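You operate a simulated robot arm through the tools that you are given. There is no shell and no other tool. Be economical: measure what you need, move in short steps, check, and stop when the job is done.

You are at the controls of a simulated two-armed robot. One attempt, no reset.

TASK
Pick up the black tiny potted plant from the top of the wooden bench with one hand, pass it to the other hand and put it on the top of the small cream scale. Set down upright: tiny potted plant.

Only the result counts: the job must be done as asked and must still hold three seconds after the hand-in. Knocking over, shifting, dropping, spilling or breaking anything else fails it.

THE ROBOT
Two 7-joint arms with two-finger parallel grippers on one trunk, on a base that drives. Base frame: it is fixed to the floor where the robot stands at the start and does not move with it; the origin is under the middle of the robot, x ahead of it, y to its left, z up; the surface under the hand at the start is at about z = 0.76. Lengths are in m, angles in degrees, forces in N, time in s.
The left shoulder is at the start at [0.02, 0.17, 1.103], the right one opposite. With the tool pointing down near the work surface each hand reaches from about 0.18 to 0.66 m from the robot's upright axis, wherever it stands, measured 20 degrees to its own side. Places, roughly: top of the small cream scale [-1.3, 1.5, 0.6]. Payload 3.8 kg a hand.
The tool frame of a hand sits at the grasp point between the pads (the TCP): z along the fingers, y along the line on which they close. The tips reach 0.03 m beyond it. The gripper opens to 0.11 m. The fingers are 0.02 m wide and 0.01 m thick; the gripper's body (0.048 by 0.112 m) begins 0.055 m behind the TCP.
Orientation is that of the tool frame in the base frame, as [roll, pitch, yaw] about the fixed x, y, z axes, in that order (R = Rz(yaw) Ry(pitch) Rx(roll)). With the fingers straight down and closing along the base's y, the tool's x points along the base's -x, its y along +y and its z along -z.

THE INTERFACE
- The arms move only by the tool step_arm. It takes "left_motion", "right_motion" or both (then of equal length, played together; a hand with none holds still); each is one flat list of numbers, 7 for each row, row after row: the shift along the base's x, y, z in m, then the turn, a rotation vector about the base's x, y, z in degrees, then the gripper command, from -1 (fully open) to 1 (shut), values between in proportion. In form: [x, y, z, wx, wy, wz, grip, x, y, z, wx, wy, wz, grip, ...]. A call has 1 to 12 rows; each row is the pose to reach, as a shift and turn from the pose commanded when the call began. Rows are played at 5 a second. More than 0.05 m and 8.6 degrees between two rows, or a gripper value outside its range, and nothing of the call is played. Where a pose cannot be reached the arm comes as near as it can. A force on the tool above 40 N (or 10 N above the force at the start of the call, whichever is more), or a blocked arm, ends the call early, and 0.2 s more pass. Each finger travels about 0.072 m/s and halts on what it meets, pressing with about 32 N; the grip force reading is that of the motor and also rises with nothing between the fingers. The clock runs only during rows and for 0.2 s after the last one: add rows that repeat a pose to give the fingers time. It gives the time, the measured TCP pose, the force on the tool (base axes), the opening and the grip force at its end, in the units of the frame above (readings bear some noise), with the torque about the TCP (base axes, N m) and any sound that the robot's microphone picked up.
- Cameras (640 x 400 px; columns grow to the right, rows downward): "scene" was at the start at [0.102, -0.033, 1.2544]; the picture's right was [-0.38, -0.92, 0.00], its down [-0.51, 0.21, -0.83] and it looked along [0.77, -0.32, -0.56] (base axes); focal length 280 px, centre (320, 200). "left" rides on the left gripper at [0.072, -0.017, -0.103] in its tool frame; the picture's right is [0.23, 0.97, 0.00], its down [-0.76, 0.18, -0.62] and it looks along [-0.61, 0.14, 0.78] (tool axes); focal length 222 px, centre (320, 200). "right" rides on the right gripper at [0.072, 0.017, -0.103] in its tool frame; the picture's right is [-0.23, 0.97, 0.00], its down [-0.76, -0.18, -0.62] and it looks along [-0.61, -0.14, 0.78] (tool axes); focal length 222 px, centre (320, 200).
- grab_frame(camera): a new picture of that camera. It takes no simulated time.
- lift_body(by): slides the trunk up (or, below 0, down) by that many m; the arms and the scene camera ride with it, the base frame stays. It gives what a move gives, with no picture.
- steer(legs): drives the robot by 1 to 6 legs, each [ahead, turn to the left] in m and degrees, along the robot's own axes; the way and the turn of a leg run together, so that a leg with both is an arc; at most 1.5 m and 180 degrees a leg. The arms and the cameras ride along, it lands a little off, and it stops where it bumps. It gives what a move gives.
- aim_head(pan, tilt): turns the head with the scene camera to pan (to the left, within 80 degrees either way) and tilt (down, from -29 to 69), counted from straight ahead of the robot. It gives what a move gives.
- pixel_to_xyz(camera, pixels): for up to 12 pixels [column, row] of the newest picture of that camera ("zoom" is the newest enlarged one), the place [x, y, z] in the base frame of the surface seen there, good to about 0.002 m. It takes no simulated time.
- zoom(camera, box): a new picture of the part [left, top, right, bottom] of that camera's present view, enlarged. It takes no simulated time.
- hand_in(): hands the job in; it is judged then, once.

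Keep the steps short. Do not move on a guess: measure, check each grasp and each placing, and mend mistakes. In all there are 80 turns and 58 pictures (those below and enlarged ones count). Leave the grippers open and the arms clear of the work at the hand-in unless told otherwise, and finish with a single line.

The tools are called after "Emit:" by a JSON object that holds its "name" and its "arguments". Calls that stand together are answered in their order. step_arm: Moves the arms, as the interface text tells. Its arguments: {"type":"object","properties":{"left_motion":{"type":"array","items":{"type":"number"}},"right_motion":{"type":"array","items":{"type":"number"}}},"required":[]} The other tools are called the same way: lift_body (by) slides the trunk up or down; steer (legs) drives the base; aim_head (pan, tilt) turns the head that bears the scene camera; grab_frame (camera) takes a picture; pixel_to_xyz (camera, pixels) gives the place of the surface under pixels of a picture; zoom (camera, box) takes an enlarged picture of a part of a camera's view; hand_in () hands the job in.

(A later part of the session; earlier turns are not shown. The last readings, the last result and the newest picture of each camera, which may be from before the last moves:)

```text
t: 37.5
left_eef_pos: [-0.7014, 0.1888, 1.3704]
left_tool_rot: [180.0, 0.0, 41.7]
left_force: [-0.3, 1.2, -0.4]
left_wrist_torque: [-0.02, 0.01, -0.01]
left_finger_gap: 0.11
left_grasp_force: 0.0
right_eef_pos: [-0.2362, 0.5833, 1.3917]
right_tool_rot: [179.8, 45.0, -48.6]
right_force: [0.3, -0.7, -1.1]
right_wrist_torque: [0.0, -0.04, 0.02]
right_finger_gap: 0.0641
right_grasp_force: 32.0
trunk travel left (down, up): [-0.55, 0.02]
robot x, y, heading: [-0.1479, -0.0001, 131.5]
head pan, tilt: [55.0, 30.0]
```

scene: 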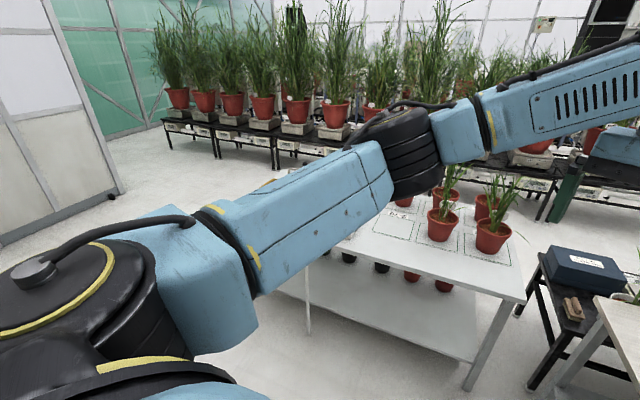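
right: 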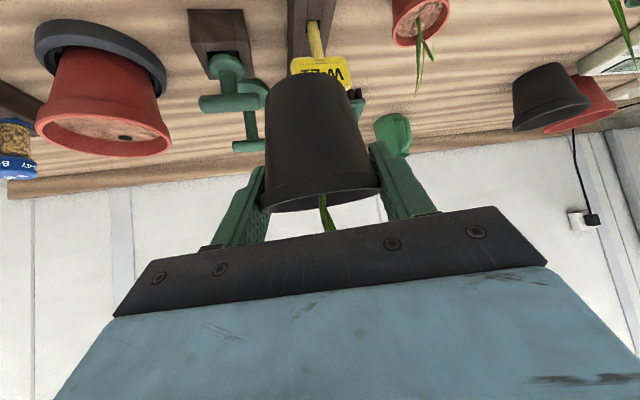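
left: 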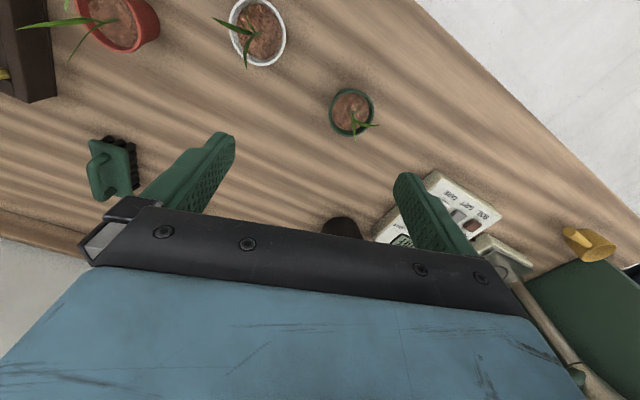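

The yaw went fine. Next I'll tilt the left fingers to point right, 15° below level, and bring the pot in front of the robot with the right hand.

Emit:
{"name": "step_arm", "arguments": {"left_motion": [0, 0, 0, 5.51, -6.25, 0, -1, 0, 0, 0, 11.02, -12.5, 0, -1, 0, 0, 0, 16.53, -18.75, 0, -1, 0, 0, 0, 22.04, -25, 0, -1, 0, 0, 0, 27.55, -31.25, 0, -1, 0, 0, 0, 33.06, -37.5, 0, -1, 0, 0, 0, 38.57, -43.75, 0, -1, 0, 0, 0, 44.08, -50, 0, -1, 0, 0, 0, 49.6, -56.25, 0, -1, 0, 0, 0, 49.6, -56.25, 0, -1, 0, 0, 0, 49.6, -56.25, 0, -1], "right_motion": [-0.01, -0.009, 0, 0, 0, 0, 1, -0.032, -0.028, 0, 0, 0, 0, 1, -0.058, -0.051, 0, 0, 0, 0, 1, -0.084, -0.074, 0, 0, 0, 0, 1, -0.11, -0.097, 0, 0, 0, 0, 1, -0.136, -0.12, 0, 0, 0, 0, 1, -0.162, -0.143, 0, 0, 0, 0, 1, -0.188, -0.166, 0, 0, 0, 0, 1, -0.213, -0.188, 0, 0, 0, 0, 1, -0.232, -0.205, 0, 0, 0, 0, 1, -0.239, -0.211, 0, 0, 0, 0, 1]}}

Emit:
{"name": "aim_head", "arguments": {"pan": 5, "tilt": 30}}

Emit:
{"name": "grab_frame", "arguments": {"camera": "scene"}}

Emit:
{"name": "grab_frame", "arguments": {"camera": "left"}}

```text
t: 39.9
left_eef_pos: [-0.7018, 0.1873, 1.3689]
left_tool_rot: [179.5, -75.0, 41.9]
left_force: [-0.2, -0.8, 0.3]
left_wrist_torque: [-0.01, 0.0, -0.01]
left_finger_gap: 0.11
left_grasp_force: 0.0
right_eef_pos: [-0.476, 0.3722, 1.3922]
right_tool_rot: [179.8, 44.9, -48.6]
right_force: [0.5, -0.9, -0.5]
right_wrist_torque: [0.0, -0.02, -0.01]
right_finger_gap: 0.0641
right_grasp_force: 32.1
trunk travel left (down, up): [-0.55, 0.02]
robot x, y, heading: [-0.15, -0.0043, 131.5]
head pan, tilt: [55.0, 30.0]
```

```text
t: 41.1
left_eef_pos: [-0.6998, 0.1885, 1.3695]
left_tool_rot: [179.4, -75.0, 41.9]
left_force: [0.3, -0.3, -0.9]
left_wrist_torque: [0.05, 0.03, 0.0]
left_finger_gap: 0.11
left_grasp_force: 0.1
right_eef_pos: [-0.4746, 0.3734, 1.3918]
right_tool_rot: [179.9, 45.0, -48.7]
right_force: [-0.1, 0.1, -0.7]
right_wrist_torque: [-0.01, 0.0, 0.0]
right_finger_gap: 0.0641
right_grasp_force: 31.8
trunk travel left (down, up): [-0.55, 0.02]
robot x, y, heading: [-0.1474, -0.0011, 131.5]
head pan, tilt: [5.0, 30.0]
```

```text
26 pictures are left
```

scene: 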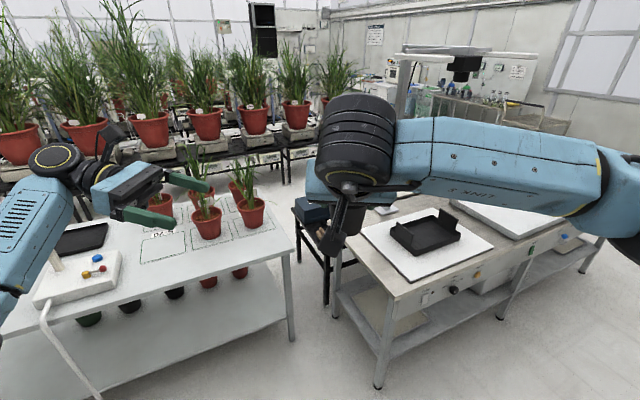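

```text
25 pictures are left
```

left: 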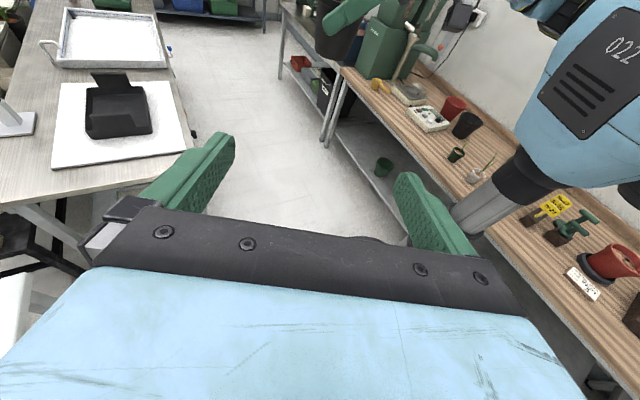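

The left fingers now point right, level with the pot's wall. I computed the pot centre as (-0.4775, 0.375). I'll move the left hand to 0.11 m short of it and look.

Emit:
{"name": "step_arm", "arguments": {"left_motion": [0.027, 0.0225, 0, 0, 0, 0, -1, 0.055, 0.0455, -0.001, 0, 0, 0, -1, 0.082, 0.0685, -0.001, 0, 0, 0, -1, 0.11, 0.092, -0.002, 0, 0, 0, -1, 0.137, 0.1145, -0.002, 0, 0, 0, -1, 0.137, 0.1145, -0.002, 0, 0, 0, -1]}}

Emit:
{"name": "grab_frame", "arguments": {"camera": "left"}}

Emit:
{"name": "zoom", "arguments": {"camera": "scene", "box": [180, 110, 420, 260]}}

```text
t: 42.5
left_eef_pos: [-0.5632, 0.3017, 1.3691]
left_tool_rot: [179.4, -75.0, 42.0]
left_force: [-0.3, 0.6, -0.3]
left_wrist_torque: [-0.01, 0.03, -0.03]
left_finger_gap: 0.1099
left_grasp_force: 0.0
right_eef_pos: [-0.4735, 0.3733, 1.3921]
right_tool_rot: [179.9, 44.9, -48.5]
right_force: [0.5, -0.5, -1.4]
right_wrist_torque: [0.02, -0.03, 0.0]
right_finger_gap: 0.0639
right_grasp_force: 32.0
trunk travel left (down, up): [-0.55, 0.02]
robot x, y, heading: [-0.1467, 0.0014, 131.5]
head pan, tilt: [5.0, 30.0]
```

```text
24 pictures are left
```

left: 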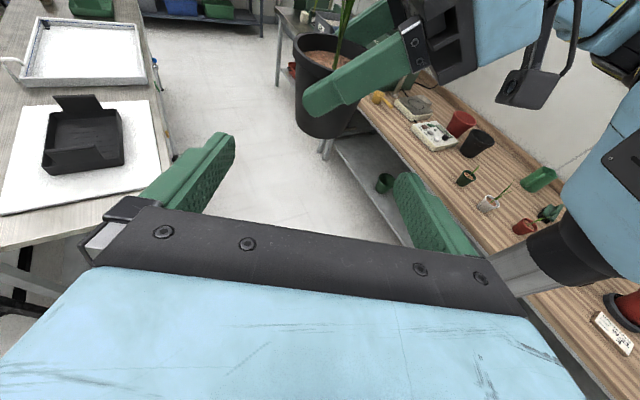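

```text
2.67 times, centred on (300, 185) of scene
```

zoom: 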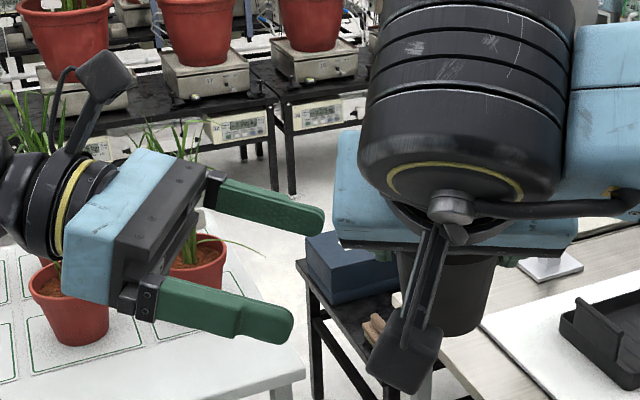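

Emit:
{"name": "pixel_to_xyz", "arguments": {"camera": "left", "pixels": [[297, 50], [300, 60], [310, 36], [312, 120], [325, 130], [350, 120], [320, 90], [525, 95], [330, 55], [340, 85]]}}

```text
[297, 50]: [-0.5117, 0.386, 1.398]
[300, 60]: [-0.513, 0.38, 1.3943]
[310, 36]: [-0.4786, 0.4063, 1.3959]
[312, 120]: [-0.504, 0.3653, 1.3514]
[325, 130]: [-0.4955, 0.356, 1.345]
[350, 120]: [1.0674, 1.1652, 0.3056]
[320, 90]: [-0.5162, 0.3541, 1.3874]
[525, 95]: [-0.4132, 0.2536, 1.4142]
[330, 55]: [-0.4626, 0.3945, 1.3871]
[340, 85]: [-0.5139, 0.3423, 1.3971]
```

The rim checks out: centre about (-0.478, 0.374), top z 1.398. The left hand is aligned, so I'll advance the remaining 0.104 m with the gripper open.

Emit:
{"name": "step_arm", "arguments": {"left_motion": [0.02, 0.017, -0.001, 0, 0, 0, -1, 0.04, 0.034, -0.001, 0, 0, 0, -1, 0.055, 0.047, -0.001, 0, 0, 0, -1, 0.068, 0.058, -0.001, 0, 0, 0, -1, 0.079, 0.0675, -0.001, 0, 0, 0, -1, 0.079, 0.0675, -0.001, 0, 0, 0, -1]}}

Emit:
{"name": "grab_frame", "arguments": {"camera": "left"}}

Emit:
{"name": "zoom", "arguments": {"camera": "scene", "box": [200, 110, 440, 260]}}

```text
t: 43.9
left_eef_pos: [-0.4857, 0.3688, 1.3674]
left_tool_rot: [179.4, -75.1, 41.9]
left_force: [0.5, 0.3, -0.1]
left_wrist_torque: [-0.02, -0.01, -0.02]
left_finger_gap: 0.1099
left_grasp_force: 0.1
right_eef_pos: [-0.4742, 0.3722, 1.3906]
right_tool_rot: [179.8, 44.9, -48.5]
right_force: [-0.1, 0.0, -0.8]
right_wrist_torque: [0.0, 0.02, -0.01]
right_finger_gap: 0.0644
right_grasp_force: 32.0
trunk travel left (down, up): [-0.55, 0.02]
robot x, y, heading: [-0.1466, -0.0008, 131.5]
head pan, tilt: [5.0, 30.0]
```

```text
22 pictures are left
```

left: 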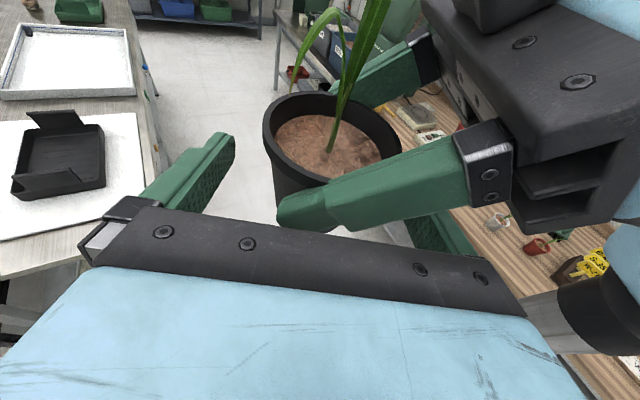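

```text
2.67 times, centred on (320, 185) of scene
```

zoom: 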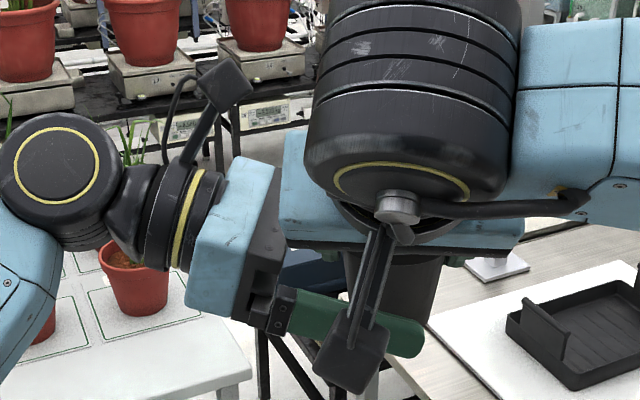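

No contact, and the pot is between the left pads, below the right fingers. Now I'll close the left gripper.

Emit:
{"name": "step_arm", "arguments": {"left_motion": [0, 0, 0, 0, 0, 0, -0.4, 0, 0, 0, 0, 0, 0, 0, 0, 0, 0, 0, 0, 0, 0.3, 0, 0, 0, 0, 0, 0, 1, 0, 0, 0, 0, 0, 0, 1, 0, 0, 0, 0, 0, 0, 1]}}

Emit:
{"name": "grab_frame", "arguments": {"camera": "left"}}

```text
t: 45.3
left_eef_pos: [-0.4859, 0.3683, 1.3664]
left_tool_rot: [179.6, -75.0, 42.0]
left_force: [1.1, 0.2, 0.2]
left_wrist_torque: [0.03, -0.02, 0.03]
left_finger_gap: 0.0586
left_grasp_force: 32.5
right_eef_pos: [-0.475, 0.3725, 1.3911]
right_tool_rot: [180.0, 44.9, -48.6]
right_force: [-1.2, 0.4, -1.0]
right_wrist_torque: [-0.02, 0.03, -0.06]
right_finger_gap: 0.0641
right_grasp_force: 32.1
trunk travel left (down, up): [-0.55, 0.02]
robot x, y, heading: [-0.149, 0.0011, 131.5]
head pan, tilt: [5.0, 30.0]
```

```text
20 pictures are left
```

left: 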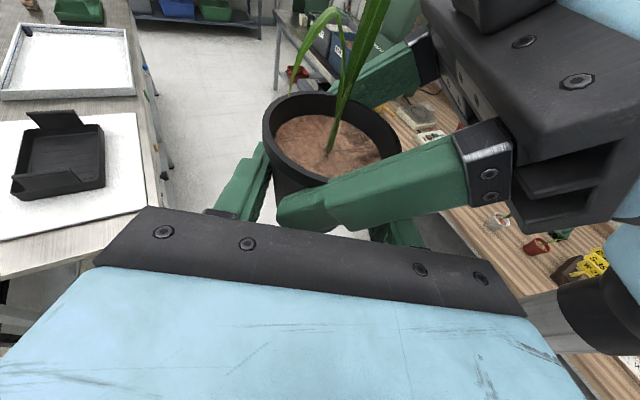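

Both hands hold the pot; the left gap is 0.0586 at 32 N. I'll open the right hand only slightly, since the left palm is near, and withdraw it up and back along its fingers.

Emit:
{"name": "step_arm", "arguments": {"right_motion": [0, 0, 0, 0, 0, 0, -0.15, 0, 0, 0, 0, 0, 0, -0.32, 0, 0, 0, 0, 0, 0, -0.32, 0.007, -0.008, 0.01, 0, 0, 0, -0.32, 0.014, -0.016, 0.021, 0, 0, 0, -0.32, 0.026, -0.03, 0.04, 0, 0, 0, -0.32, 0.04, -0.045, 0.06, 0, 0, 0, -0.32, 0.056, -0.064, 0.085, 0, 0, 0, -0.32, 0.056, -0.064, 0.085, 0, 0, 0, -0.32]}}

Emit:
{"name": "grab_frame", "arguments": {"camera": "left"}}

```text
t: 47.3
left_eef_pos: [-0.4867, 0.3679, 1.3656]
left_tool_rot: [179.4, -75.0, 42.2]
left_force: [0.1, -0.3, -0.3]
left_wrist_torque: [-0.02, 0.01, -0.04]
left_finger_gap: 0.0584
left_grasp_force: 32.2
right_eef_pos: [-0.4198, 0.3076, 1.4767]
right_tool_rot: [179.8, 44.9, -48.6]
right_force: [0.9, 0.0, -0.3]
right_wrist_torque: [-0.02, -0.01, -0.02]
right_finger_gap: 0.0727
right_grasp_force: 0.0
trunk travel left (down, up): [-0.55, 0.02]
robot x, y, heading: [-0.1466, 0.0002, 131.8]
head pan, tilt: [5.0, 30.0]
```

```text
19 pictures are left
```

left: 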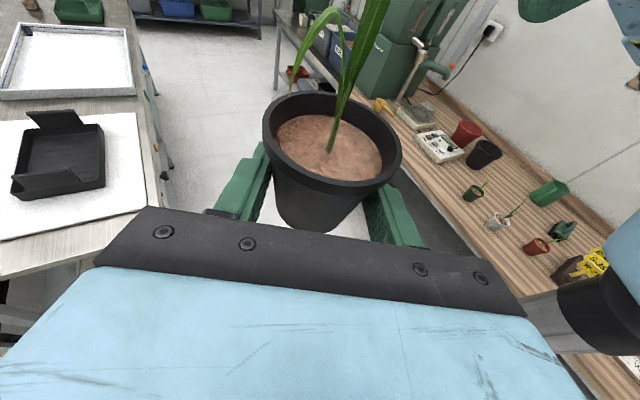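

The pot is firmly in the left hand and upright. I'll clear the right hand to the right side, then turn toward the open floor to find the route around the left table.

Emit:
{"name": "step_arm", "arguments": {"right_motion": [0.03, 0.0266, 0, 0, 0, 0, -0.32, 0.06, 0.053, 0, 0, 0, 0, -0.6, 0.09, 0.08, 0, 0, 0, 0, -1, 0.12, 0.106, -0.02, 0, 0, 0, -1, 0.15, 0.133, -0.04, 0, 0, 0, -1, 0.18, 0.16, -0.06, 0, 0, 0, -1, 0.21, 0.186, -0.08, 0, 0, 0, -1]}}

Emit:
{"name": "steer", "arguments": {"legs": [[0, 90]]}}

Emit:
{"name": "aim_head", "arguments": {"pan": -30, "tilt": 28}}

Emit:
{"name": "grab_frame", "arguments": {"camera": "scene"}}

```text
t: 48.9
left_eef_pos: [-0.4843, 0.3686, 1.3663]
left_tool_rot: [179.6, -75.0, 41.9]
left_force: [0.5, -0.6, -0.3]
left_wrist_torque: [0.0, 0.01, 0.02]
left_finger_gap: 0.0583
left_grasp_force: 31.9
right_eef_pos: [-0.2084, 0.4956, 1.3979]
right_tool_rot: [179.9, 44.9, -48.5]
right_force: [1.5, -0.3, -0.3]
right_wrist_torque: [-0.03, -0.01, 0.0]
right_finger_gap: 0.11
right_grasp_force: 0.0
trunk travel left (down, up): [-0.55, 0.02]
robot x, y, heading: [-0.1464, -0.003, 131.5]
head pan, tilt: [5.0, 30.0]
```

```text
t: 53.1
left_eef_pos: [-0.5114, -0.3445, 1.3663]
left_tool_rot: [179.4, -75.0, 132.7]
left_force: [-0.1, 0.5, 0.2]
left_wrist_torque: [0.0, 0.01, -0.03]
left_finger_gap: 0.0584
left_grasp_force: 31.7
right_eef_pos: [-0.642, -0.0686, 1.3981]
right_tool_rot: [179.9, 44.8, 42.3]
right_force: [0.1, 0.4, -0.4]
right_wrist_torque: [0.03, 0.04, 0.01]
right_finger_gap: 0.1099
right_grasp_force: 0.0
trunk travel left (down, up): [-0.55, 0.02]
robot x, y, heading: [-0.1479, -0.0023, -137.6]
head pan, tilt: [5.0, 30.0]
```

```text
t: 54.1
left_eef_pos: [-0.5116, -0.3425, 1.3673]
left_tool_rot: [179.6, -75.0, 132.7]
left_force: [-0.3, -0.3, 0.0]
left_wrist_torque: [-0.02, -0.01, 0.01]
left_finger_gap: 0.0584
left_grasp_force: 31.5
right_eef_pos: [-0.6408, -0.0686, 1.3985]
right_tool_rot: [179.9, 44.8, 42.2]
right_force: [-1.4, -0.3, 0.5]
right_wrist_torque: [0.0, -0.01, -0.02]
right_finger_gap: 0.1098
right_grasp_force: 0.1
trunk travel left (down, up): [-0.55, 0.02]
robot x, y, heading: [-0.1484, 0.0038, -137.8]
head pan, tilt: [-30.0, 28.0]
```

```text
18 pictures are left
```

scene: 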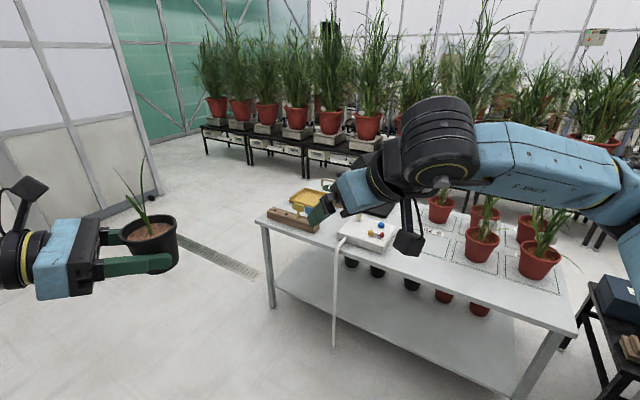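

Open floor lies left of the table. I'll measure the table corners, the legs and the rear row.

Emit:
{"name": "pixel_to_xyz", "arguments": {"camera": "scene", "pixels": [[259, 218], [272, 306], [575, 330], [205, 155], [250, 163], [300, 178], [330, 150], [160, 195], [306, 186], [230, 200], [520, 398], [335, 165]]}}

```text
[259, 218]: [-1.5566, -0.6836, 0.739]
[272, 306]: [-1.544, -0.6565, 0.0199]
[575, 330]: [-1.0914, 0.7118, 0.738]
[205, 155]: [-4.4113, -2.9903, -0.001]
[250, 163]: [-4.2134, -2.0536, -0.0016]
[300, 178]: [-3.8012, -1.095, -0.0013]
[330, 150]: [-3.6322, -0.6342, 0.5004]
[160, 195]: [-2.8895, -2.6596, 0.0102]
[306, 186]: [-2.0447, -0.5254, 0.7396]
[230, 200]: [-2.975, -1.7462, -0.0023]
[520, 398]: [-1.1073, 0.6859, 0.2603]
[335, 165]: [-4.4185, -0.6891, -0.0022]
```

Measured layout:
- **Table:** corners near (-1.56, -0.68), (-2.05, -0.52) and (-1.09, 0.71).
- **Rear row:** it leaves an aisle about 1.3 m wide.

I'll drive the first stretch around the table's left end.

Emit:
{"name": "steer", "arguments": {"legs": [[1.0, 0], [0.95, 0], [0, -63.2]]}}

Emit:
{"name": "aim_head", "arguments": {"pan": -40, "tilt": 28}}

Emit:
{"name": "grab_frame", "arguments": {"camera": "scene"}}

```text
t: 66.8
left_eef_pos: [-2.0687, -1.1529, 1.3671]
left_tool_rot: [179.4, -75.0, 69.2]
left_force: [0.5, 0.2, -0.2]
left_wrist_torque: [-0.02, 0.01, -0.02]
left_finger_gap: 0.0582
left_grasp_force: 32.0
right_eef_pos: [-1.881, -0.9141, 1.3991]
right_tool_rot: [179.9, 44.9, -21.5]
right_force: [0.9, 0.4, 0.3]
right_wrist_torque: [-0.04, 0.02, 0.03]
right_finger_gap: 0.1101
right_grasp_force: 0.0
trunk travel left (down, up): [-0.55, 0.02]
robot x, y, heading: [-1.5989, -1.3244, 158.5]
head pan, tilt: [-30.0, 28.0]
```

```text
t: 67.5
left_eef_pos: [-2.0688, -1.1533, 1.3671]
left_tool_rot: [179.4, -75.0, 69.1]
left_force: [-1.0, -0.1, 0.4]
left_wrist_torque: [-0.04, -0.02, -0.01]
left_finger_gap: 0.0581
left_grasp_force: 31.7
right_eef_pos: [-1.8799, -0.9146, 1.3981]
right_tool_rot: [179.9, 44.9, -21.5]
right_force: [0.1, 0.6, 0.1]
right_wrist_torque: [0.0, 0.0, -0.03]
right_finger_gap: 0.11
right_grasp_force: 0.1
trunk travel left (down, up): [-0.55, 0.02]
robot x, y, heading: [-1.5994, -1.3282, 158.6]
head pan, tilt: [-40.0, 28.0]
```

```text
17 pictures are left
```

scene: 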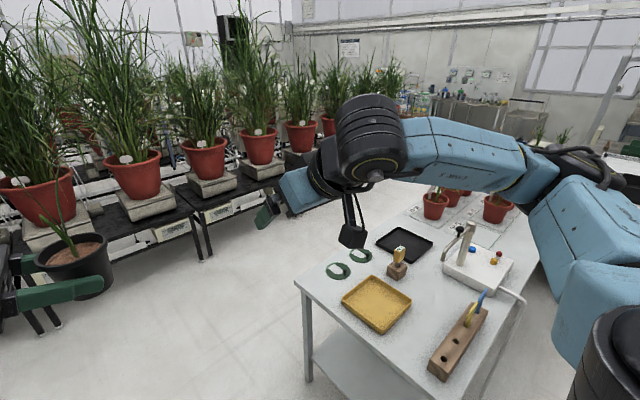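

Emit:
{"name": "pixel_to_xyz", "arguments": {"camera": "scene", "pixels": [[298, 284], [307, 378], [400, 212], [205, 258], [190, 215], [285, 180], [200, 245], [110, 200], [180, 110], [260, 90]]}}

```text
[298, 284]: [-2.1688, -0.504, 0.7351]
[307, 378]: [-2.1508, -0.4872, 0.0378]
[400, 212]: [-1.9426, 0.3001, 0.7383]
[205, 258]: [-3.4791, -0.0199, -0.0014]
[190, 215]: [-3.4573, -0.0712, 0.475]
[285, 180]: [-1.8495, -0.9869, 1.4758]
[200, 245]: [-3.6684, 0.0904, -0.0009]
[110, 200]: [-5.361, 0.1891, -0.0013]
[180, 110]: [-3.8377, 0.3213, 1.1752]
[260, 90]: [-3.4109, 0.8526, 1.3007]
```

Next I'll skirt the table's far corner at (-2.17, -0.50) and head up the aisle, midway between table and rear row.

Emit:
{"name": "steer", "arguments": {"legs": [[1.15, 0], [0, -81.2], [1.2, 0]]}}

Emit:
{"name": "aim_head", "arguments": {"pan": -35, "tilt": 28}}

Emit:
{"name": "grab_frame", "arguments": {"camera": "scene"}}

```text
t: 82.6
left_eef_pos: [-2.3343, 0.7707, 1.3661]
left_tool_rot: [179.4, -75.0, -11.1]
left_force: [-0.8, 0.5, -0.9]
left_wrist_torque: [0.01, 0.07, 0.01]
left_finger_gap: 0.0579
left_grasp_force: 31.7
right_eef_pos: [-2.0665, 0.6237, 1.3978]
right_tool_rot: [179.9, 44.8, -101.7]
right_force: [0.2, 0.3, 0.6]
right_wrist_torque: [0.0, -0.01, 0.01]
right_finger_gap: 0.11
right_grasp_force: 0.0
trunk travel left (down, up): [-0.55, 0.02]
robot x, y, heading: [-2.4281, 0.2795, 78.4]
head pan, tilt: [-40.0, 28.0]
```

```text
t: 83.2
left_eef_pos: [-2.3351, 0.7708, 1.3666]
left_tool_rot: [179.4, -75.0, -11.1]
left_force: [-0.6, 0.0, 0.6]
left_wrist_torque: [0.0, 0.03, -0.02]
left_finger_gap: 0.0579
left_grasp_force: 31.8
right_eef_pos: [-2.0674, 0.6251, 1.3989]
right_tool_rot: [179.9, 44.9, -101.7]
right_force: [-1.2, 0.5, 0.4]
right_wrist_torque: [-0.02, -0.03, 0.01]
right_finger_gap: 0.1099
right_grasp_force: 0.1
trunk travel left (down, up): [-0.55, 0.02]
robot x, y, heading: [-2.4252, 0.2768, 78.2]
head pan, tilt: [-35.0, 28.0]
```

```text
16 pictures are left
```

scene: 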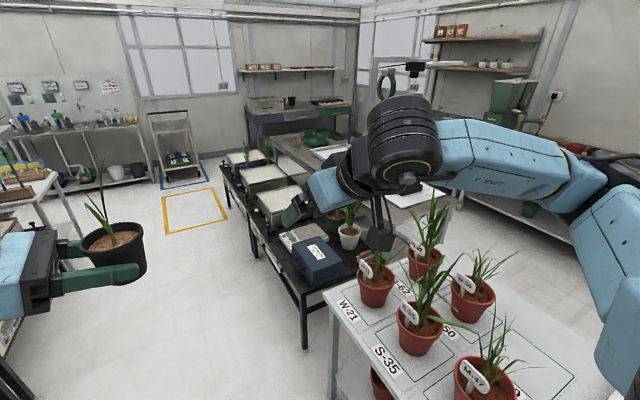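

Now the low stand is visible, with a small scale at about (303,236) behind the blue box. I'll zoom and measure.

Emit:
{"name": "zoom", "arguments": {"camera": "scene", "box": [215, 140, 375, 300]}}

Emit:
{"name": "pixel_to_xyz", "arguments": {"camera": "scene", "pixels": [[290, 240], [300, 233], [310, 230], [316, 250], [348, 230], [304, 296], [250, 225], [272, 200], [282, 250], [340, 260], [330, 218], [305, 345]]}}

```text
2.50 times, centred on (295, 220) of scene
```

zoom: 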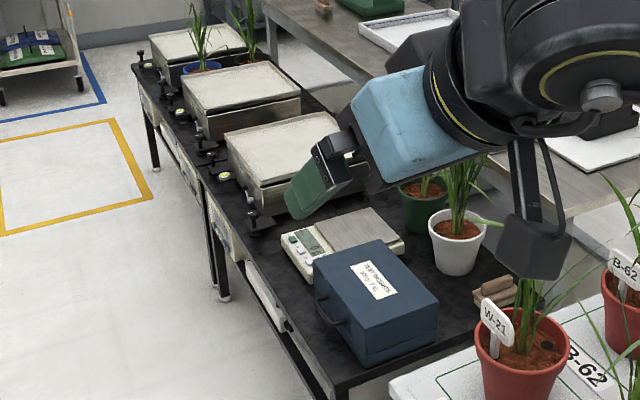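

```text
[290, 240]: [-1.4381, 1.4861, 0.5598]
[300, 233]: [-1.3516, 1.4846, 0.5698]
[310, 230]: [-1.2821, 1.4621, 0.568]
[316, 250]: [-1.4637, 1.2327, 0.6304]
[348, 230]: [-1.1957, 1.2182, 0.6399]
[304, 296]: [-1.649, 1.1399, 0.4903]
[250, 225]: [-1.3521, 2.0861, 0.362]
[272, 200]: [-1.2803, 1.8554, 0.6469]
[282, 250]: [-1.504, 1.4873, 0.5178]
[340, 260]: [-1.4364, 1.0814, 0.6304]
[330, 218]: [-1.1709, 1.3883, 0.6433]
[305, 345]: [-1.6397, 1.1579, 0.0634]
```

What I see:
- **Small scale:** display on the aisle side, steel platform near (-1.3, 1.46, 0.569).
- **Neighbours:** the blue box on one side and a big scale on the other.

I'll drive up the aisle and turn to face it squarely.

Emit:
{"name": "steer", "arguments": {"legs": [[0, -3.2], [1.45, 0], [0, -93]]}}

Emit:
{"name": "aim_head", "arguments": {"pan": 0, "tilt": 50}}

Emit:
{"name": "grab_frame", "arguments": {"camera": "scene"}}

```text
t: 94.8
left_eef_pos: [-1.5927, 1.5518, 1.3669]
left_tool_rot: [179.5, -75.0, -106.3]
left_force: [0.6, -1.0, 0.0]
left_wrist_torque: [0.01, -0.02, 0.02]
left_finger_gap: 0.0578
left_grasp_force: 32.5
right_eef_pos: [-1.7624, 1.2974, 1.3987]
right_tool_rot: [179.9, 44.9, 163.2]
right_force: [1.0, -1.1, -0.3]
right_wrist_torque: [0.03, -0.01, 0.0]
right_finger_gap: 0.1098
right_grasp_force: 0.0
trunk travel left (down, up): [-0.55, 0.02]
robot x, y, heading: [-2.0802, 1.6856, -16.7]
head pan, tilt: [-35.0, 28.0]
```

```text
t: 95.9
left_eef_pos: [-1.5928, 1.5517, 1.3672]
left_tool_rot: [179.4, -75.0, -106.1]
left_force: [-0.5, 0.2, -0.6]
left_wrist_torque: [0.01, 0.0, 0.02]
left_finger_gap: 0.0579
left_grasp_force: 32.2
right_eef_pos: [-1.7606, 1.2983, 1.3977]
right_tool_rot: [179.9, 44.9, 163.2]
right_force: [0.2, -0.5, -0.5]
right_wrist_torque: [0.03, -0.02, -0.02]
right_finger_gap: 0.1099
right_grasp_force: 0.0
trunk travel left (down, up): [-0.55, 0.02]
robot x, y, heading: [-2.076, 1.6908, -16.8]
head pan, tilt: [0.0, 50.0]
```

```text
14 pictures are left
```

scene: 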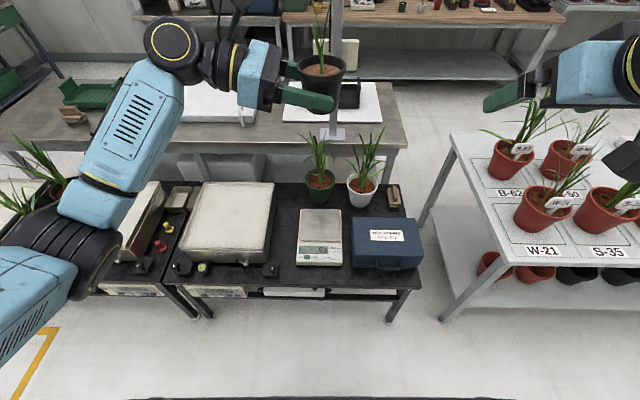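

Excellent view. I'll zoom on the scale and measure it.

Emit:
{"name": "zoom", "arguments": {"camera": "scene", "box": [250, 150, 430, 300]}}

Emit:
{"name": "pixel_to_xyz", "arguments": {"camera": "scene", "pixels": [[301, 211], [338, 210], [300, 239], [340, 239], [320, 225], [319, 257], [297, 265], [351, 245], [264, 258], [275, 190], [320, 188], [357, 190]]}}

```text
2.67 times, centred on (340, 225) of scene
```

zoom: 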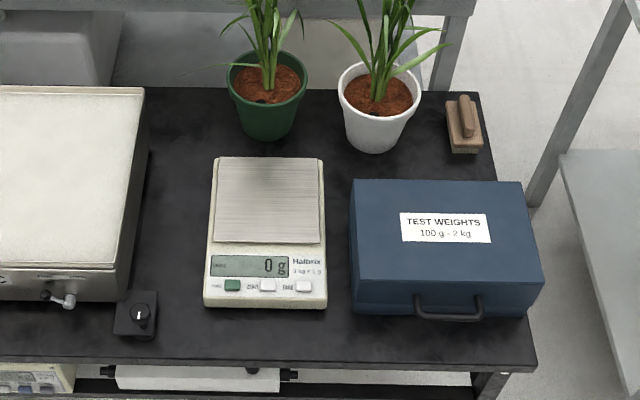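

```text
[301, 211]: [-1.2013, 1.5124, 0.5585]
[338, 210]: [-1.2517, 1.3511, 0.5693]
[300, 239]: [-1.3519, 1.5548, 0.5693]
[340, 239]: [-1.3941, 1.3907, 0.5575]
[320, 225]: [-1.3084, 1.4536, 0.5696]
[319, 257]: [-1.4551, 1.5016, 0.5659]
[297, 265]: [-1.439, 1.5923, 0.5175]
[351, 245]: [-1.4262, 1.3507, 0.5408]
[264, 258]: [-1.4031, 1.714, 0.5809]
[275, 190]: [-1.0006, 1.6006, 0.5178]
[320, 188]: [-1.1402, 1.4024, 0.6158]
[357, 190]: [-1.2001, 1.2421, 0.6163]
```

Measurements:
- **Platform:** centre about (-1.305, 1.453), z 0.5695, facing heading -17°.
- **Plan:** the left hand should point straight ahead so it comes in over the display.

I'll turn it +90° about vertical at this height, moving 0.1 m ahead.

Emit:
{"name": "step_arm", "arguments": {"left_motion": [0.009, -0.0027, 0, 0, 0, 8.2, 1, 0.018, -0.0054, 0, 0, 0, 16.4, 1, 0.027, -0.008, 0, 0, 0, 24.6, 1, 0.036, -0.011, 0, 0, 0, 32.8, 1, 0.045, -0.0135, 0, 0, 0, 41, 1, 0.054, -0.016, 0, 0, 0, 49.2, 1, 0.063, -0.019, 0, 0, 0, 57.4, 1, 0.072, -0.0217, 0, 0, 0, 65.6, 1, 0.081, -0.0244, 0, 0, 0, 73.8, 1, 0.09, -0.027, 0, 0, 0, 82, 1, 0.096, -0.029, 0, 0, 0, 89.5, 1, 0.096, -0.029, 0, 0, 0, 89.5, 1]}}

Emit:
{"name": "grab_frame", "arguments": {"camera": "left"}}

```text
t: 98.7
left_eef_pos: [-1.4548, 1.6547, 1.3366]
left_tool_rot: [-168.0, -73.3, -27.8]
left_force: [-0.4, 0.7, -0.1]
left_wrist_torque: [0.02, 0.01, -0.01]
left_finger_gap: 0.0579
left_grasp_force: 32.0
left hand out of reach, approached as far as the arm can: row 9, 10, 11, 12
right_eef_pos: [-1.7612, 1.298, 1.3977]
right_tool_rot: [179.9, 44.9, 163.1]
right_force: [0.7, -0.6, 0.4]
right_wrist_torque: [0.01, -0.01, -0.02]
right_finger_gap: 0.1099
right_grasp_force: 0.0
trunk travel left (down, up): [-0.55, 0.02]
robot x, y, heading: [-2.0758, 1.6859, -16.9]
head pan, tilt: [0.0, 50.0]
stopped in row 12 (left hand): the arm was blocked; the commanded pose is now the measured one
```

```text
12 pictures are left
```

left: 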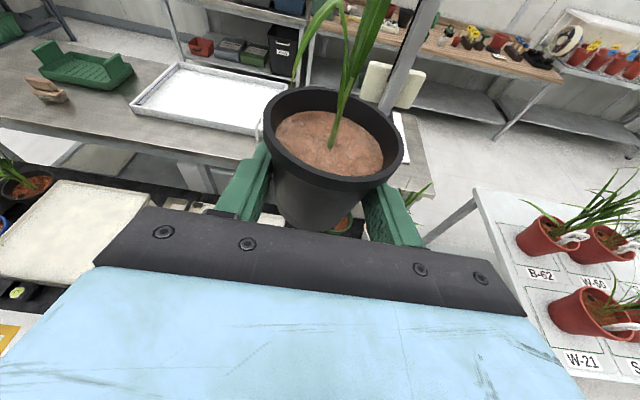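

The wrist hit a joint limit: the hand is near-level but off to the left. The pot is still firm. I'll instead point the left hand about 40° to the right of the robot's axis, a more natural reach, and turn the base to suit. I'll test that pose here in free space and move the right hand away up and to the right.

Emit:
{"name": "step_arm", "arguments": {"left_motion": [-0.0127, -0.0417, 0, -0.51, 0.15, -5.8, 1, -0.0253, -0.0834, 0, -1.03, 0.3, -11.6, 1, -0.038, -0.125, 0, -1.54, 0.45, -17.4, 1, -0.0507, -0.1669, 0, -2.06, 0.6, -23.2, 1, -0.0634, -0.2086, 0, -2.57, 0.75, -29, 1, -0.076, -0.25, 0, -3.09, 0.9, -34.8, 1, -0.0887, -0.292, 0, -3.6, 1.05, -40.6, 1, -0.0887, -0.292, -0.04, -3.6, 1.05, -40.6, 1, -0.0887, -0.292, -0.08, -3.6, 1.05, -40.6, 1, -0.0887, -0.292, -0.12, -3.6, 1.05, -40.6, 1, -0.0887, -0.292, -0.16, -3.6, 1.05, -40.6, 1, -0.0887, -0.292, -0.16, -3.6, 1.05, -40.6, 1], "right_motion": [-0.014, -0.021, 0.03, 0, 0, 0, -1, -0.028, -0.042, 0.06, 0, 0, 0, -1, -0.042, -0.063, 0.09, 0, 0, 0, -1, -0.055, -0.085, 0.12, 0, 0, 0, -1, -0.07, -0.106, 0.15, 0, 0, 0, -1, -0.084, -0.127, 0.18, 0, 0, 0, -1, -0.097, -0.148, 0.2, 0, 0, 0, -1, -0.097, -0.148, 0.2, 0, 0, 0, -1, -0.097, -0.148, 0.2, 0, 0, 0, -1, -0.097, -0.148, 0.2, 0, 0, 0, -1, -0.097, -0.148, 0.2, 0, 0, 0, -1, -0.097, -0.148, 0.2, 0, 0, 0, -1]}}

```text
t: 101.5
left_eef_pos: [-1.5107, 1.4078, 1.1475]
left_tool_rot: [-169.9, -72.0, -63.5]
left_force: [0.3, 0.5, -0.2]
left_wrist_torque: [-0.01, 0.03, -0.02]
left_finger_gap: 0.0577
left_grasp_force: 32.2
right_eef_pos: [-1.857, 1.1505, 1.5995]
right_tool_rot: [179.8, 44.9, 163.2]
right_force: [0.4, 0.2, 0.1]
right_wrist_torque: [0.01, 0.01, 0.04]
right_finger_gap: 0.11
right_grasp_force: 0.1
trunk travel left (down, up): [-0.55, 0.02]
robot x, y, heading: [-2.0739, 1.6883, -16.8]
head pan, tilt: [0.0, 50.0]
stopped in row 12 (left hand): the arm was blocked; the commanded pose is now the measured one
```

The arm stopped again slightly off. I'll look at it.

Emit:
{"name": "aim_head", "arguments": {"pan": 10, "tilt": 45}}

Emit:
{"name": "grab_frame", "arguments": {"camera": "scene"}}

```text
t: 102.2
left_eef_pos: [-1.5112, 1.4056, 1.1487]
left_tool_rot: [-169.7, -72.1, -63.7]
left_force: [0.3, -0.3, 0.6]
left_wrist_torque: [-0.02, 0.0, -0.03]
left_finger_gap: 0.0574
left_grasp_force: 31.7
right_eef_pos: [-1.8575, 1.1504, 1.5981]
right_tool_rot: [179.9, 44.9, 163.2]
right_force: [0.0, -0.4, 0.3]
right_wrist_torque: [0.01, -0.01, -0.03]
right_finger_gap: 0.11
right_grasp_force: 0.1
trunk travel left (down, up): [-0.55, 0.02]
robot x, y, heading: [-2.0764, 1.6868, -16.7]
head pan, tilt: [10.0, 45.0]
```

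```text
11 pictures are left
```

scene: 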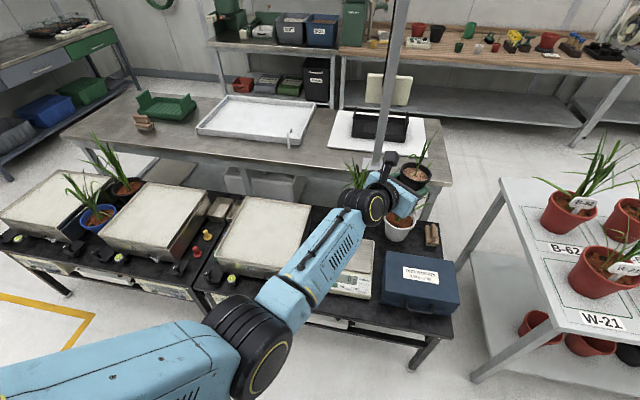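

It appears a wrist joint sits at its limit. I'll point the hand a bit more to the right (about 50° off axis), correct the small roll, and see whether the arm follows exactly.

Emit:
{"name": "step_arm", "arguments": {"left_motion": [-0.008, -0.01, 0.005, -0.96, 0.3, -3.2, 1, -0.017, -0.021, 0.01, -1.9, 0.6, -6.4, 1, -0.025, -0.031, 0.015, -2.9, 0.9, -9.7, 1, -0.0336, -0.042, 0.02, -3.83, 1.19, -12.9, 1, -0.0336, -0.042, 0.02, -3.83, 1.19, -12.9, 1]}}

```text
t: 103.6
left_eef_pos: [-1.5192, 1.4081, 1.1297]
left_tool_rot: [-173.6, -71.0, -70.2]
left_force: [-0.6, 0.0, 0.2]
left_wrist_torque: [0.01, 0.01, -0.01]
left_finger_gap: 0.0576
left_grasp_force: 31.8
right_eef_pos: [-1.8586, 1.1511, 1.5995]
right_tool_rot: [179.9, 44.8, 163.2]
right_force: [-0.3, -0.7, 0.4]
right_wrist_torque: [0.0, 0.02, -0.01]
right_finger_gap: 0.1101
right_grasp_force: 0.0
trunk travel left (down, up): [-0.55, 0.02]
robot x, y, heading: [-2.0751, 1.6859, -16.6]
head pan, tilt: [10.0, 45.0]
stopped in row 5 (left hand): the arm was blocked; the commanded pose is now the measured one
```

Pitch is what's limited: the forearm slopes down and the hand can't bend up beyond it. Reaching further out should flatten the forearm. I'll test 0.74 m ahead, 45° to the right, with the tilt corrected.

Emit:
{"name": "step_arm", "arguments": {"left_motion": [0.03, 0.013, 0.006, -0.5, 0, 0.4, 1, 0.06, 0.026, 0.012, -1.3, 0, 0.8, 1, 0.09, 0.039, 0.018, -2.3, 0, 1.3, 1, 0.125, 0.054, 0.023, -3.4, -0.1, 1.9, 1, 0.156, 0.068, 0.023, -4.4, -0.1, 2.5, 1, 0.156, 0.068, 0.023, -4.4, -0.1, 2.5, 1]}}

```text
t: 105.0
left_eef_pos: [-1.3976, 1.4688, 1.1595]
left_tool_rot: [-179.6, -75.4, -61.9]
left_force: [0.7, -0.6, -0.7]
left_wrist_torque: [0.01, 0.01, 0.0]
left_finger_gap: 0.0577
left_grasp_force: 32.4
left hand out of reach, approached as far as the arm can: row 4, 5, 6
right_eef_pos: [-1.856, 1.1502, 1.5986]
right_tool_rot: [179.9, 44.9, 163.2]
right_force: [0.3, 0.0, -0.7]
right_wrist_torque: [-0.02, 0.04, 0.03]
right_finger_gap: 0.11
right_grasp_force: 0.0
trunk travel left (down, up): [-0.55, 0.02]
robot x, y, heading: [-2.0715, 1.6872, -17.2]
head pan, tilt: [10.0, 45.0]
```

That works: the tilt is exact at about 0.70 m reach. I'll pull in a little for margin. Then I'll reposition the base with a small back-and-forth, ending at heading about 8°, so the hand comes in roughly over the display.

Emit:
{"name": "step_arm", "arguments": {"left_motion": [-0.025, 0.008, 0, 0, 0, 0, 1, -0.05, 0.016, 0, 0, 0, 0, 1, -0.076, 0.024, 0, 0, 0, 0, 1, -0.076, 0.024, 0, 0, 0, 0, 1]}}

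Emit:
{"name": "steer", "arguments": {"legs": [[0, 57], [-0.38, 0], [0, -51], [0.405, 0], [0, 19]]}}

Emit:
{"name": "aim_head", "arguments": {"pan": 0, "tilt": 50}}

Emit:
{"name": "grab_frame", "arguments": {"camera": "scene"}}

```text
t: 106.0
left_eef_pos: [-1.4181, 1.4617, 1.1303]
left_tool_rot: [-179.5, -75.4, -62.2]
left_force: [-0.4, 0.1, 0.3]
left_wrist_torque: [0.0, -0.01, 0.0]
left_finger_gap: 0.0576
left_grasp_force: 31.7
left hand out of reach, approached as far as the arm can: row 1, 2, 3, 4
right_eef_pos: [-1.8575, 1.15, 1.5993]
right_tool_rot: [179.9, 44.9, 163.1]
right_force: [0.3, 0.6, -0.4]
right_wrist_torque: [0.0, 0.0, 0.01]
right_finger_gap: 0.1099
right_grasp_force: 0.2
trunk travel left (down, up): [-0.55, 0.02]
robot x, y, heading: [-2.0778, 1.6881, -16.6]
head pan, tilt: [10.0, 45.0]
```

```text
t: 116.4
left_eef_pos: [-1.2777, 1.4311, 1.1312]
left_tool_rot: [-179.6, -75.3, -37.5]
left_force: [0.1, 0.3, 0.1]
left_wrist_torque: [0.01, 0.02, -0.03]
left_finger_gap: 0.0576
left_grasp_force: 31.7
right_eef_pos: [-1.5464, 0.9658, 1.598]
right_tool_rot: [180.0, 45.0, -172.4]
right_force: [1.2, 0.0, 0.7]
right_wrist_torque: [-0.02, 0.04, 0.01]
right_finger_gap: 0.1099
right_grasp_force: 0.1
trunk travel left (down, up): [-0.55, 0.02]
robot x, y, heading: [-1.9675, 1.3627, 7.8]
head pan, tilt: [10.0, 45.0]
```

```text
t: 117.1
left_eef_pos: [-1.2766, 1.4329, 1.1309]
left_tool_rot: [-179.7, -75.4, -37.6]
left_force: [-0.2, 0.4, 0.5]
left_wrist_torque: [0.0, 0.04, 0.02]
left_finger_gap: 0.0576
left_grasp_force: 32.0
right_eef_pos: [-1.5465, 0.9646, 1.5995]
right_tool_rot: [179.9, 44.8, -172.3]
right_force: [-0.9, 0.5, -0.1]
right_wrist_torque: [-0.01, -0.01, 0.0]
right_finger_gap: 0.1101
right_grasp_force: 0.0
trunk travel left (down, up): [-0.55, 0.02]
robot x, y, heading: [-1.9651, 1.3639, 7.7]
head pan, tilt: [0.0, 50.0]
```

```text
10 pictures are left
```

scene: 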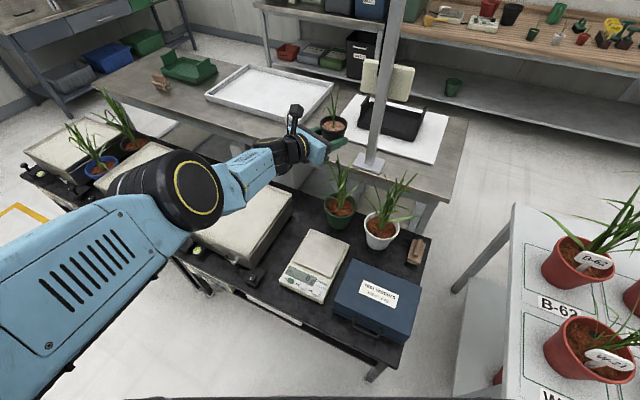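

Base landed well. The trunk alone can lower the hand the needed 0.53 m. I'll check the height of the forearm, elbow, pot and surroundings first.

Emit:
{"name": "pixel_to_xyz", "arguments": {"camera": "scene", "pixels": [[190, 195], [215, 205], [232, 195], [255, 185], [278, 165], [150, 165], [180, 225], [120, 230], [330, 118], [298, 112], [295, 205], [330, 140]]}}

Emit:
{"name": "grab_frame", "arguments": {"camera": "left"}}

```text
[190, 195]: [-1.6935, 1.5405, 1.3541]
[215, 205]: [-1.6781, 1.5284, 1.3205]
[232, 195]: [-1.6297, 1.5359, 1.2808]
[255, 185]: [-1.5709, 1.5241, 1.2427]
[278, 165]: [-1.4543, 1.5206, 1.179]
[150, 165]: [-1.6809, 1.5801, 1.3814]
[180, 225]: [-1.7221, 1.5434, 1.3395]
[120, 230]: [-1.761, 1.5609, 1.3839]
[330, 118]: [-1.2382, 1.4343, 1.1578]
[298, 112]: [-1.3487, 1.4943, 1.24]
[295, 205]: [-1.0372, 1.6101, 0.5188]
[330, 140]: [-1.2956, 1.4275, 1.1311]
```

```text
9 pictures are left
```

left: 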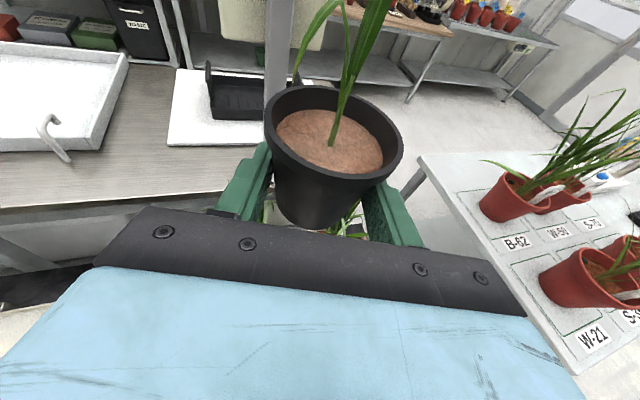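

Emit:
{"name": "pixel_to_xyz", "arguments": {"camera": "left", "pixels": [[269, 130], [400, 158], [300, 92], [360, 180], [330, 175], [390, 120], [300, 218], [315, 226], [340, 215], [350, 105], [285, 200]]}}

```text
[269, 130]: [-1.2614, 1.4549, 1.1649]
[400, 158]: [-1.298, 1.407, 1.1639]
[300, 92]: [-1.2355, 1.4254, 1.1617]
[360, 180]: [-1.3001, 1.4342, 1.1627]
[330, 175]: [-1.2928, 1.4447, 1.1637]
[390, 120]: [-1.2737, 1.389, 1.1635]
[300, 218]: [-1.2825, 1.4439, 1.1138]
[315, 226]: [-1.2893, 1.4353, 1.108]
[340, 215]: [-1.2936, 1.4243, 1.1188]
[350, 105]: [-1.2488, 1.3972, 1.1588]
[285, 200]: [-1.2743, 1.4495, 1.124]
```

Rim is level at z 1.164, with the pot centre at (-1.268, 1.4215), so it must move by (-0.037, +0.032). I'll do this with the base: back 0.035 m and turn left 3°.

Emit:
{"name": "steer", "arguments": {"legs": [[-0.035, 0], [0, 3.0]]}}

```text
t: 118.4
left_eef_pos: [-1.3145, 1.4608, 1.1301]
left_tool_rot: [-180.0, -75.3, -34.3]
left_force: [0.0, 0.3, 0.3]
left_wrist_torque: [-0.01, 0.02, -0.05]
left_finger_gap: 0.0574
left_grasp_force: 32.0
right_eef_pos: [-1.5588, 0.9826, 1.5989]
right_tool_rot: [179.9, 44.9, -169.5]
right_force: [-0.3, 0.4, 0.1]
right_wrist_torque: [-0.03, 0.02, -0.01]
right_finger_gap: 0.1102
right_grasp_force: 0.0
trunk travel left (down, up): [-0.55, 0.02]
robot x, y, heading: [-1.9999, 1.3567, 10.8]
head pan, tilt: [0.0, 50.0]
```

Pot centre is now about (-1.3055, 1.450). Before lowering, I'll raise the right hand well clear of the table plants and check that side.

Emit:
{"name": "step_arm", "arguments": {"right_motion": [0, 0, 0.045, 0, 0, 0, -1, 0, 0, 0.09, 0, 0, 0, -1, 0, 0, 0.135, 0, 0, 0, -1, 0, 0, 0.18, 0, 0, 0, -1, 0, 0, 0.22, 0, 0, 0, -1]}}

Emit:
{"name": "aim_head", "arguments": {"pan": -55, "tilt": 40}}

Emit:
{"name": "grab_frame", "arguments": {"camera": "scene"}}

```text
t: 119.6
left_eef_pos: [-1.3168, 1.463, 1.1298]
left_tool_rot: [-179.9, -75.3, -34.5]
left_force: [-0.4, 1.5, 1.1]
left_wrist_torque: [0.0, -0.02, -0.01]
left_finger_gap: 0.0576
left_grasp_force: 32.3
right_eef_pos: [-1.5638, 0.9854, 1.8187]
right_tool_rot: [179.9, 45.0, -169.5]
right_force: [-0.1, 1.3, 0.4]
right_wrist_torque: [-0.03, -0.01, -0.01]
right_finger_gap: 0.1102
right_grasp_force: 0.1
trunk travel left (down, up): [-0.55, 0.02]
robot x, y, heading: [-2.0011, 1.3585, 10.8]
head pan, tilt: [0.0, 50.0]
```

```text
t: 120.8
left_eef_pos: [-1.3177, 1.463, 1.1313]
left_tool_rot: [-179.8, -75.2, -34.5]
left_force: [0.1, -0.3, 0.7]
left_wrist_torque: [0.0, -0.01, 0.01]
left_finger_gap: 0.0574
left_grasp_force: 32.2
right_eef_pos: [-1.5619, 0.9835, 1.8173]
right_tool_rot: [179.7, 45.0, -169.5]
right_force: [0.2, 0.7, -0.7]
right_wrist_torque: [0.02, -0.01, 0.0]
right_finger_gap: 0.1101
right_grasp_force: 0.0
trunk travel left (down, up): [-0.55, 0.02]
robot x, y, heading: [-2.0026, 1.3587, 10.7]
head pan, tilt: [-55.0, 40.0]
```

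```text
8 pictures are left
```

scene: 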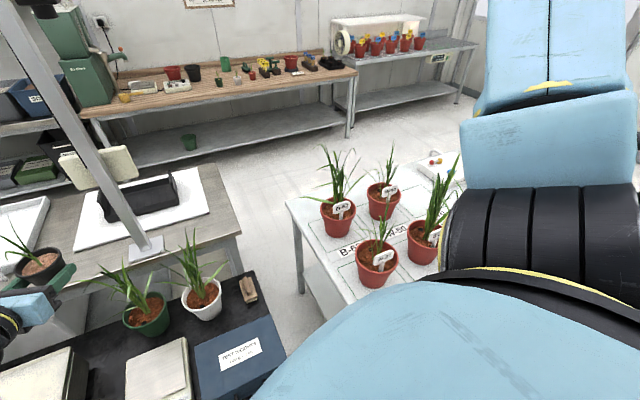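

Emit:
{"name": "pixel_to_xyz", "arguments": {"camera": "scene", "pixels": [[450, 230], [480, 200], [550, 230], [460, 290], [500, 150], [360, 340], [440, 200], [377, 265], [376, 225], [300, 390], [455, 160], [380, 160]]}}

```text
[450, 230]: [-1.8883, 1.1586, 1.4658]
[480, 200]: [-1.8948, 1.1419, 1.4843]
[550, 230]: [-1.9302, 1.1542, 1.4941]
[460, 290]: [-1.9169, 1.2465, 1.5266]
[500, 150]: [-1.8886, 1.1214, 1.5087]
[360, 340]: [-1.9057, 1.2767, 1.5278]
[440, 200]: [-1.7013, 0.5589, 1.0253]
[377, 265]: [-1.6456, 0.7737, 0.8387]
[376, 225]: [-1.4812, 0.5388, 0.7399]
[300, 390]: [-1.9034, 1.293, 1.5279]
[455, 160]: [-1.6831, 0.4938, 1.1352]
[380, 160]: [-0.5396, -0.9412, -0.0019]
```

The right elbow is well clear of table and plants. I'll lower the trunk by 0.47 m and inspect.

Emit:
{"name": "lift_body", "arguments": {"by": -0.47}}

Emit:
{"name": "aim_head", "arguments": {"pan": 5, "tilt": 45}}

Emit:
{"name": "zoom", "arguments": {"camera": "scene", "box": [200, 80, 520, 280]}}

```text
refused: -0.47 is not a number from -0.4 to 0.4
```

```text
t: 122.1
left_eef_pos: [-1.3165, 1.4629, 1.1298]
left_tool_rot: [-179.7, -75.3, -34.5]
left_force: [0.1, 0.1, 0.1]
left_wrist_torque: [0.0, -0.01, -0.01]
left_finger_gap: 0.0575
left_grasp_force: 31.9
right_eef_pos: [-1.5636, 0.984, 1.817]
right_tool_rot: [179.8, 44.9, -169.7]
right_force: [-1.2, -0.1, -0.5]
right_wrist_torque: [-0.01, 0.03, 0.04]
right_finger_gap: 0.1099
right_grasp_force: 0.1
trunk travel left (down, up): [-0.55, 0.02]
robot x, y, heading: [-1.9982, 1.3555, 10.7]
head pan, tilt: [5.0, 45.0]
```

```text
2.00 times, centred on (360, 180) of scene
```

zoom: 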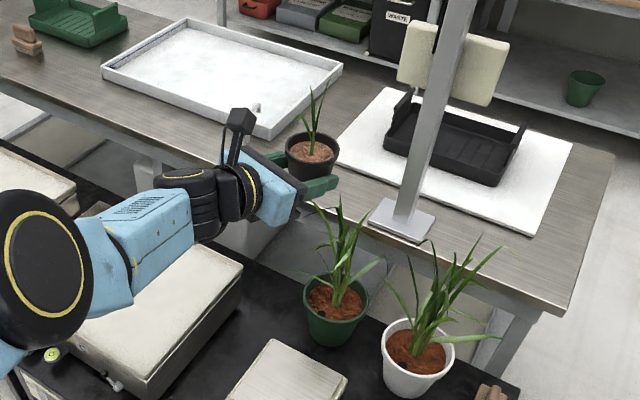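

One lift is limited to 0.4 m. I'll lower 0.4 first, then check.

Emit:
{"name": "lift_body", "arguments": {"by": -0.4}}

Emit:
{"name": "grab_frame", "arguments": {"camera": "scene"}}

```text
t: 125.9
left_eef_pos: [-1.3164, 1.4625, 0.7316]
left_tool_rot: [-179.7, -75.3, -34.5]
left_force: [-0.2, -0.4, 0.0]
left_wrist_torque: [0.0, 0.02, -0.02]
left_finger_gap: 0.0573
left_grasp_force: 32.4
right_eef_pos: [-1.562, 0.9835, 1.4177]
right_tool_rot: [179.8, 45.0, -169.6]
right_force: [-0.3, -0.4, 0.2]
right_wrist_torque: [-0.02, -0.01, 0.02]
right_finger_gap: 0.11
right_grasp_force: 0.1
trunk travel left (down, up): [-0.15, 0.42]
robot x, y, heading: [-2.001, 1.3574, 10.5]
head pan, tilt: [5.0, 45.0]
```

```text
6 pictures are left
```

scene: 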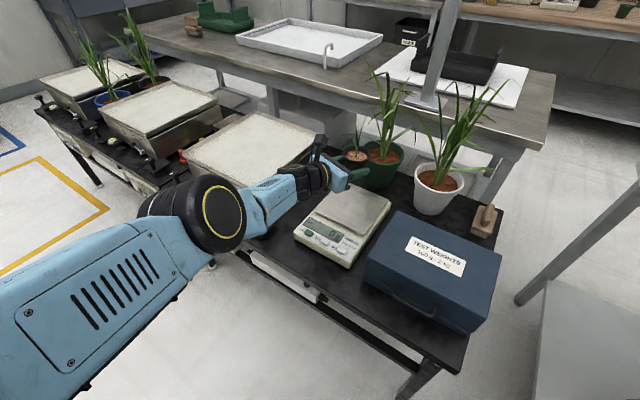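

Emit:
{"name": "pixel_to_xyz", "arguments": {"camera": "scene", "pixels": [[346, 192], [389, 203], [367, 233], [322, 211], [355, 210], [356, 162], [366, 158], [300, 178], [270, 190], [265, 160], [275, 175], [312, 150]]}}

Emit:
{"name": "zoom", "arguments": {"camera": "scene", "box": [240, 100, 440, 260]}}

```text
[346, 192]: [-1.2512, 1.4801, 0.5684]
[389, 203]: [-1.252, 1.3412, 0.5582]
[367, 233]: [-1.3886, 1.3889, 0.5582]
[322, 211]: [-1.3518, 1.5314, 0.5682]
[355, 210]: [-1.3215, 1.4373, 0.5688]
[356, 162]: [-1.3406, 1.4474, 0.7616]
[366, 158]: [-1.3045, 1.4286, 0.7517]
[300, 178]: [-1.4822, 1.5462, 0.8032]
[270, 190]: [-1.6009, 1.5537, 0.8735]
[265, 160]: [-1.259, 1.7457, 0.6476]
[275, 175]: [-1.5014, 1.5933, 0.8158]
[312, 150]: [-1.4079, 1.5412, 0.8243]
```

```text
2.50 times, centred on (340, 180) of scene
```

zoom: 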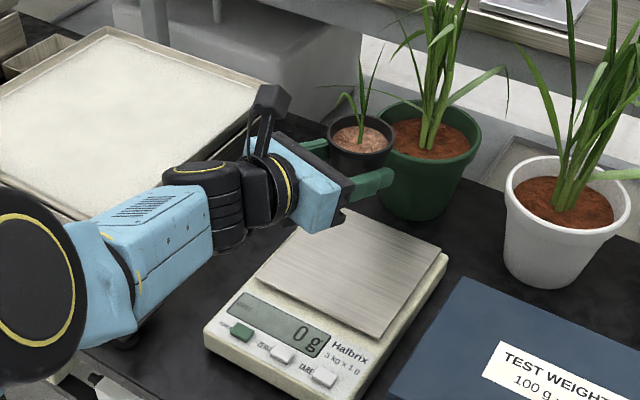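

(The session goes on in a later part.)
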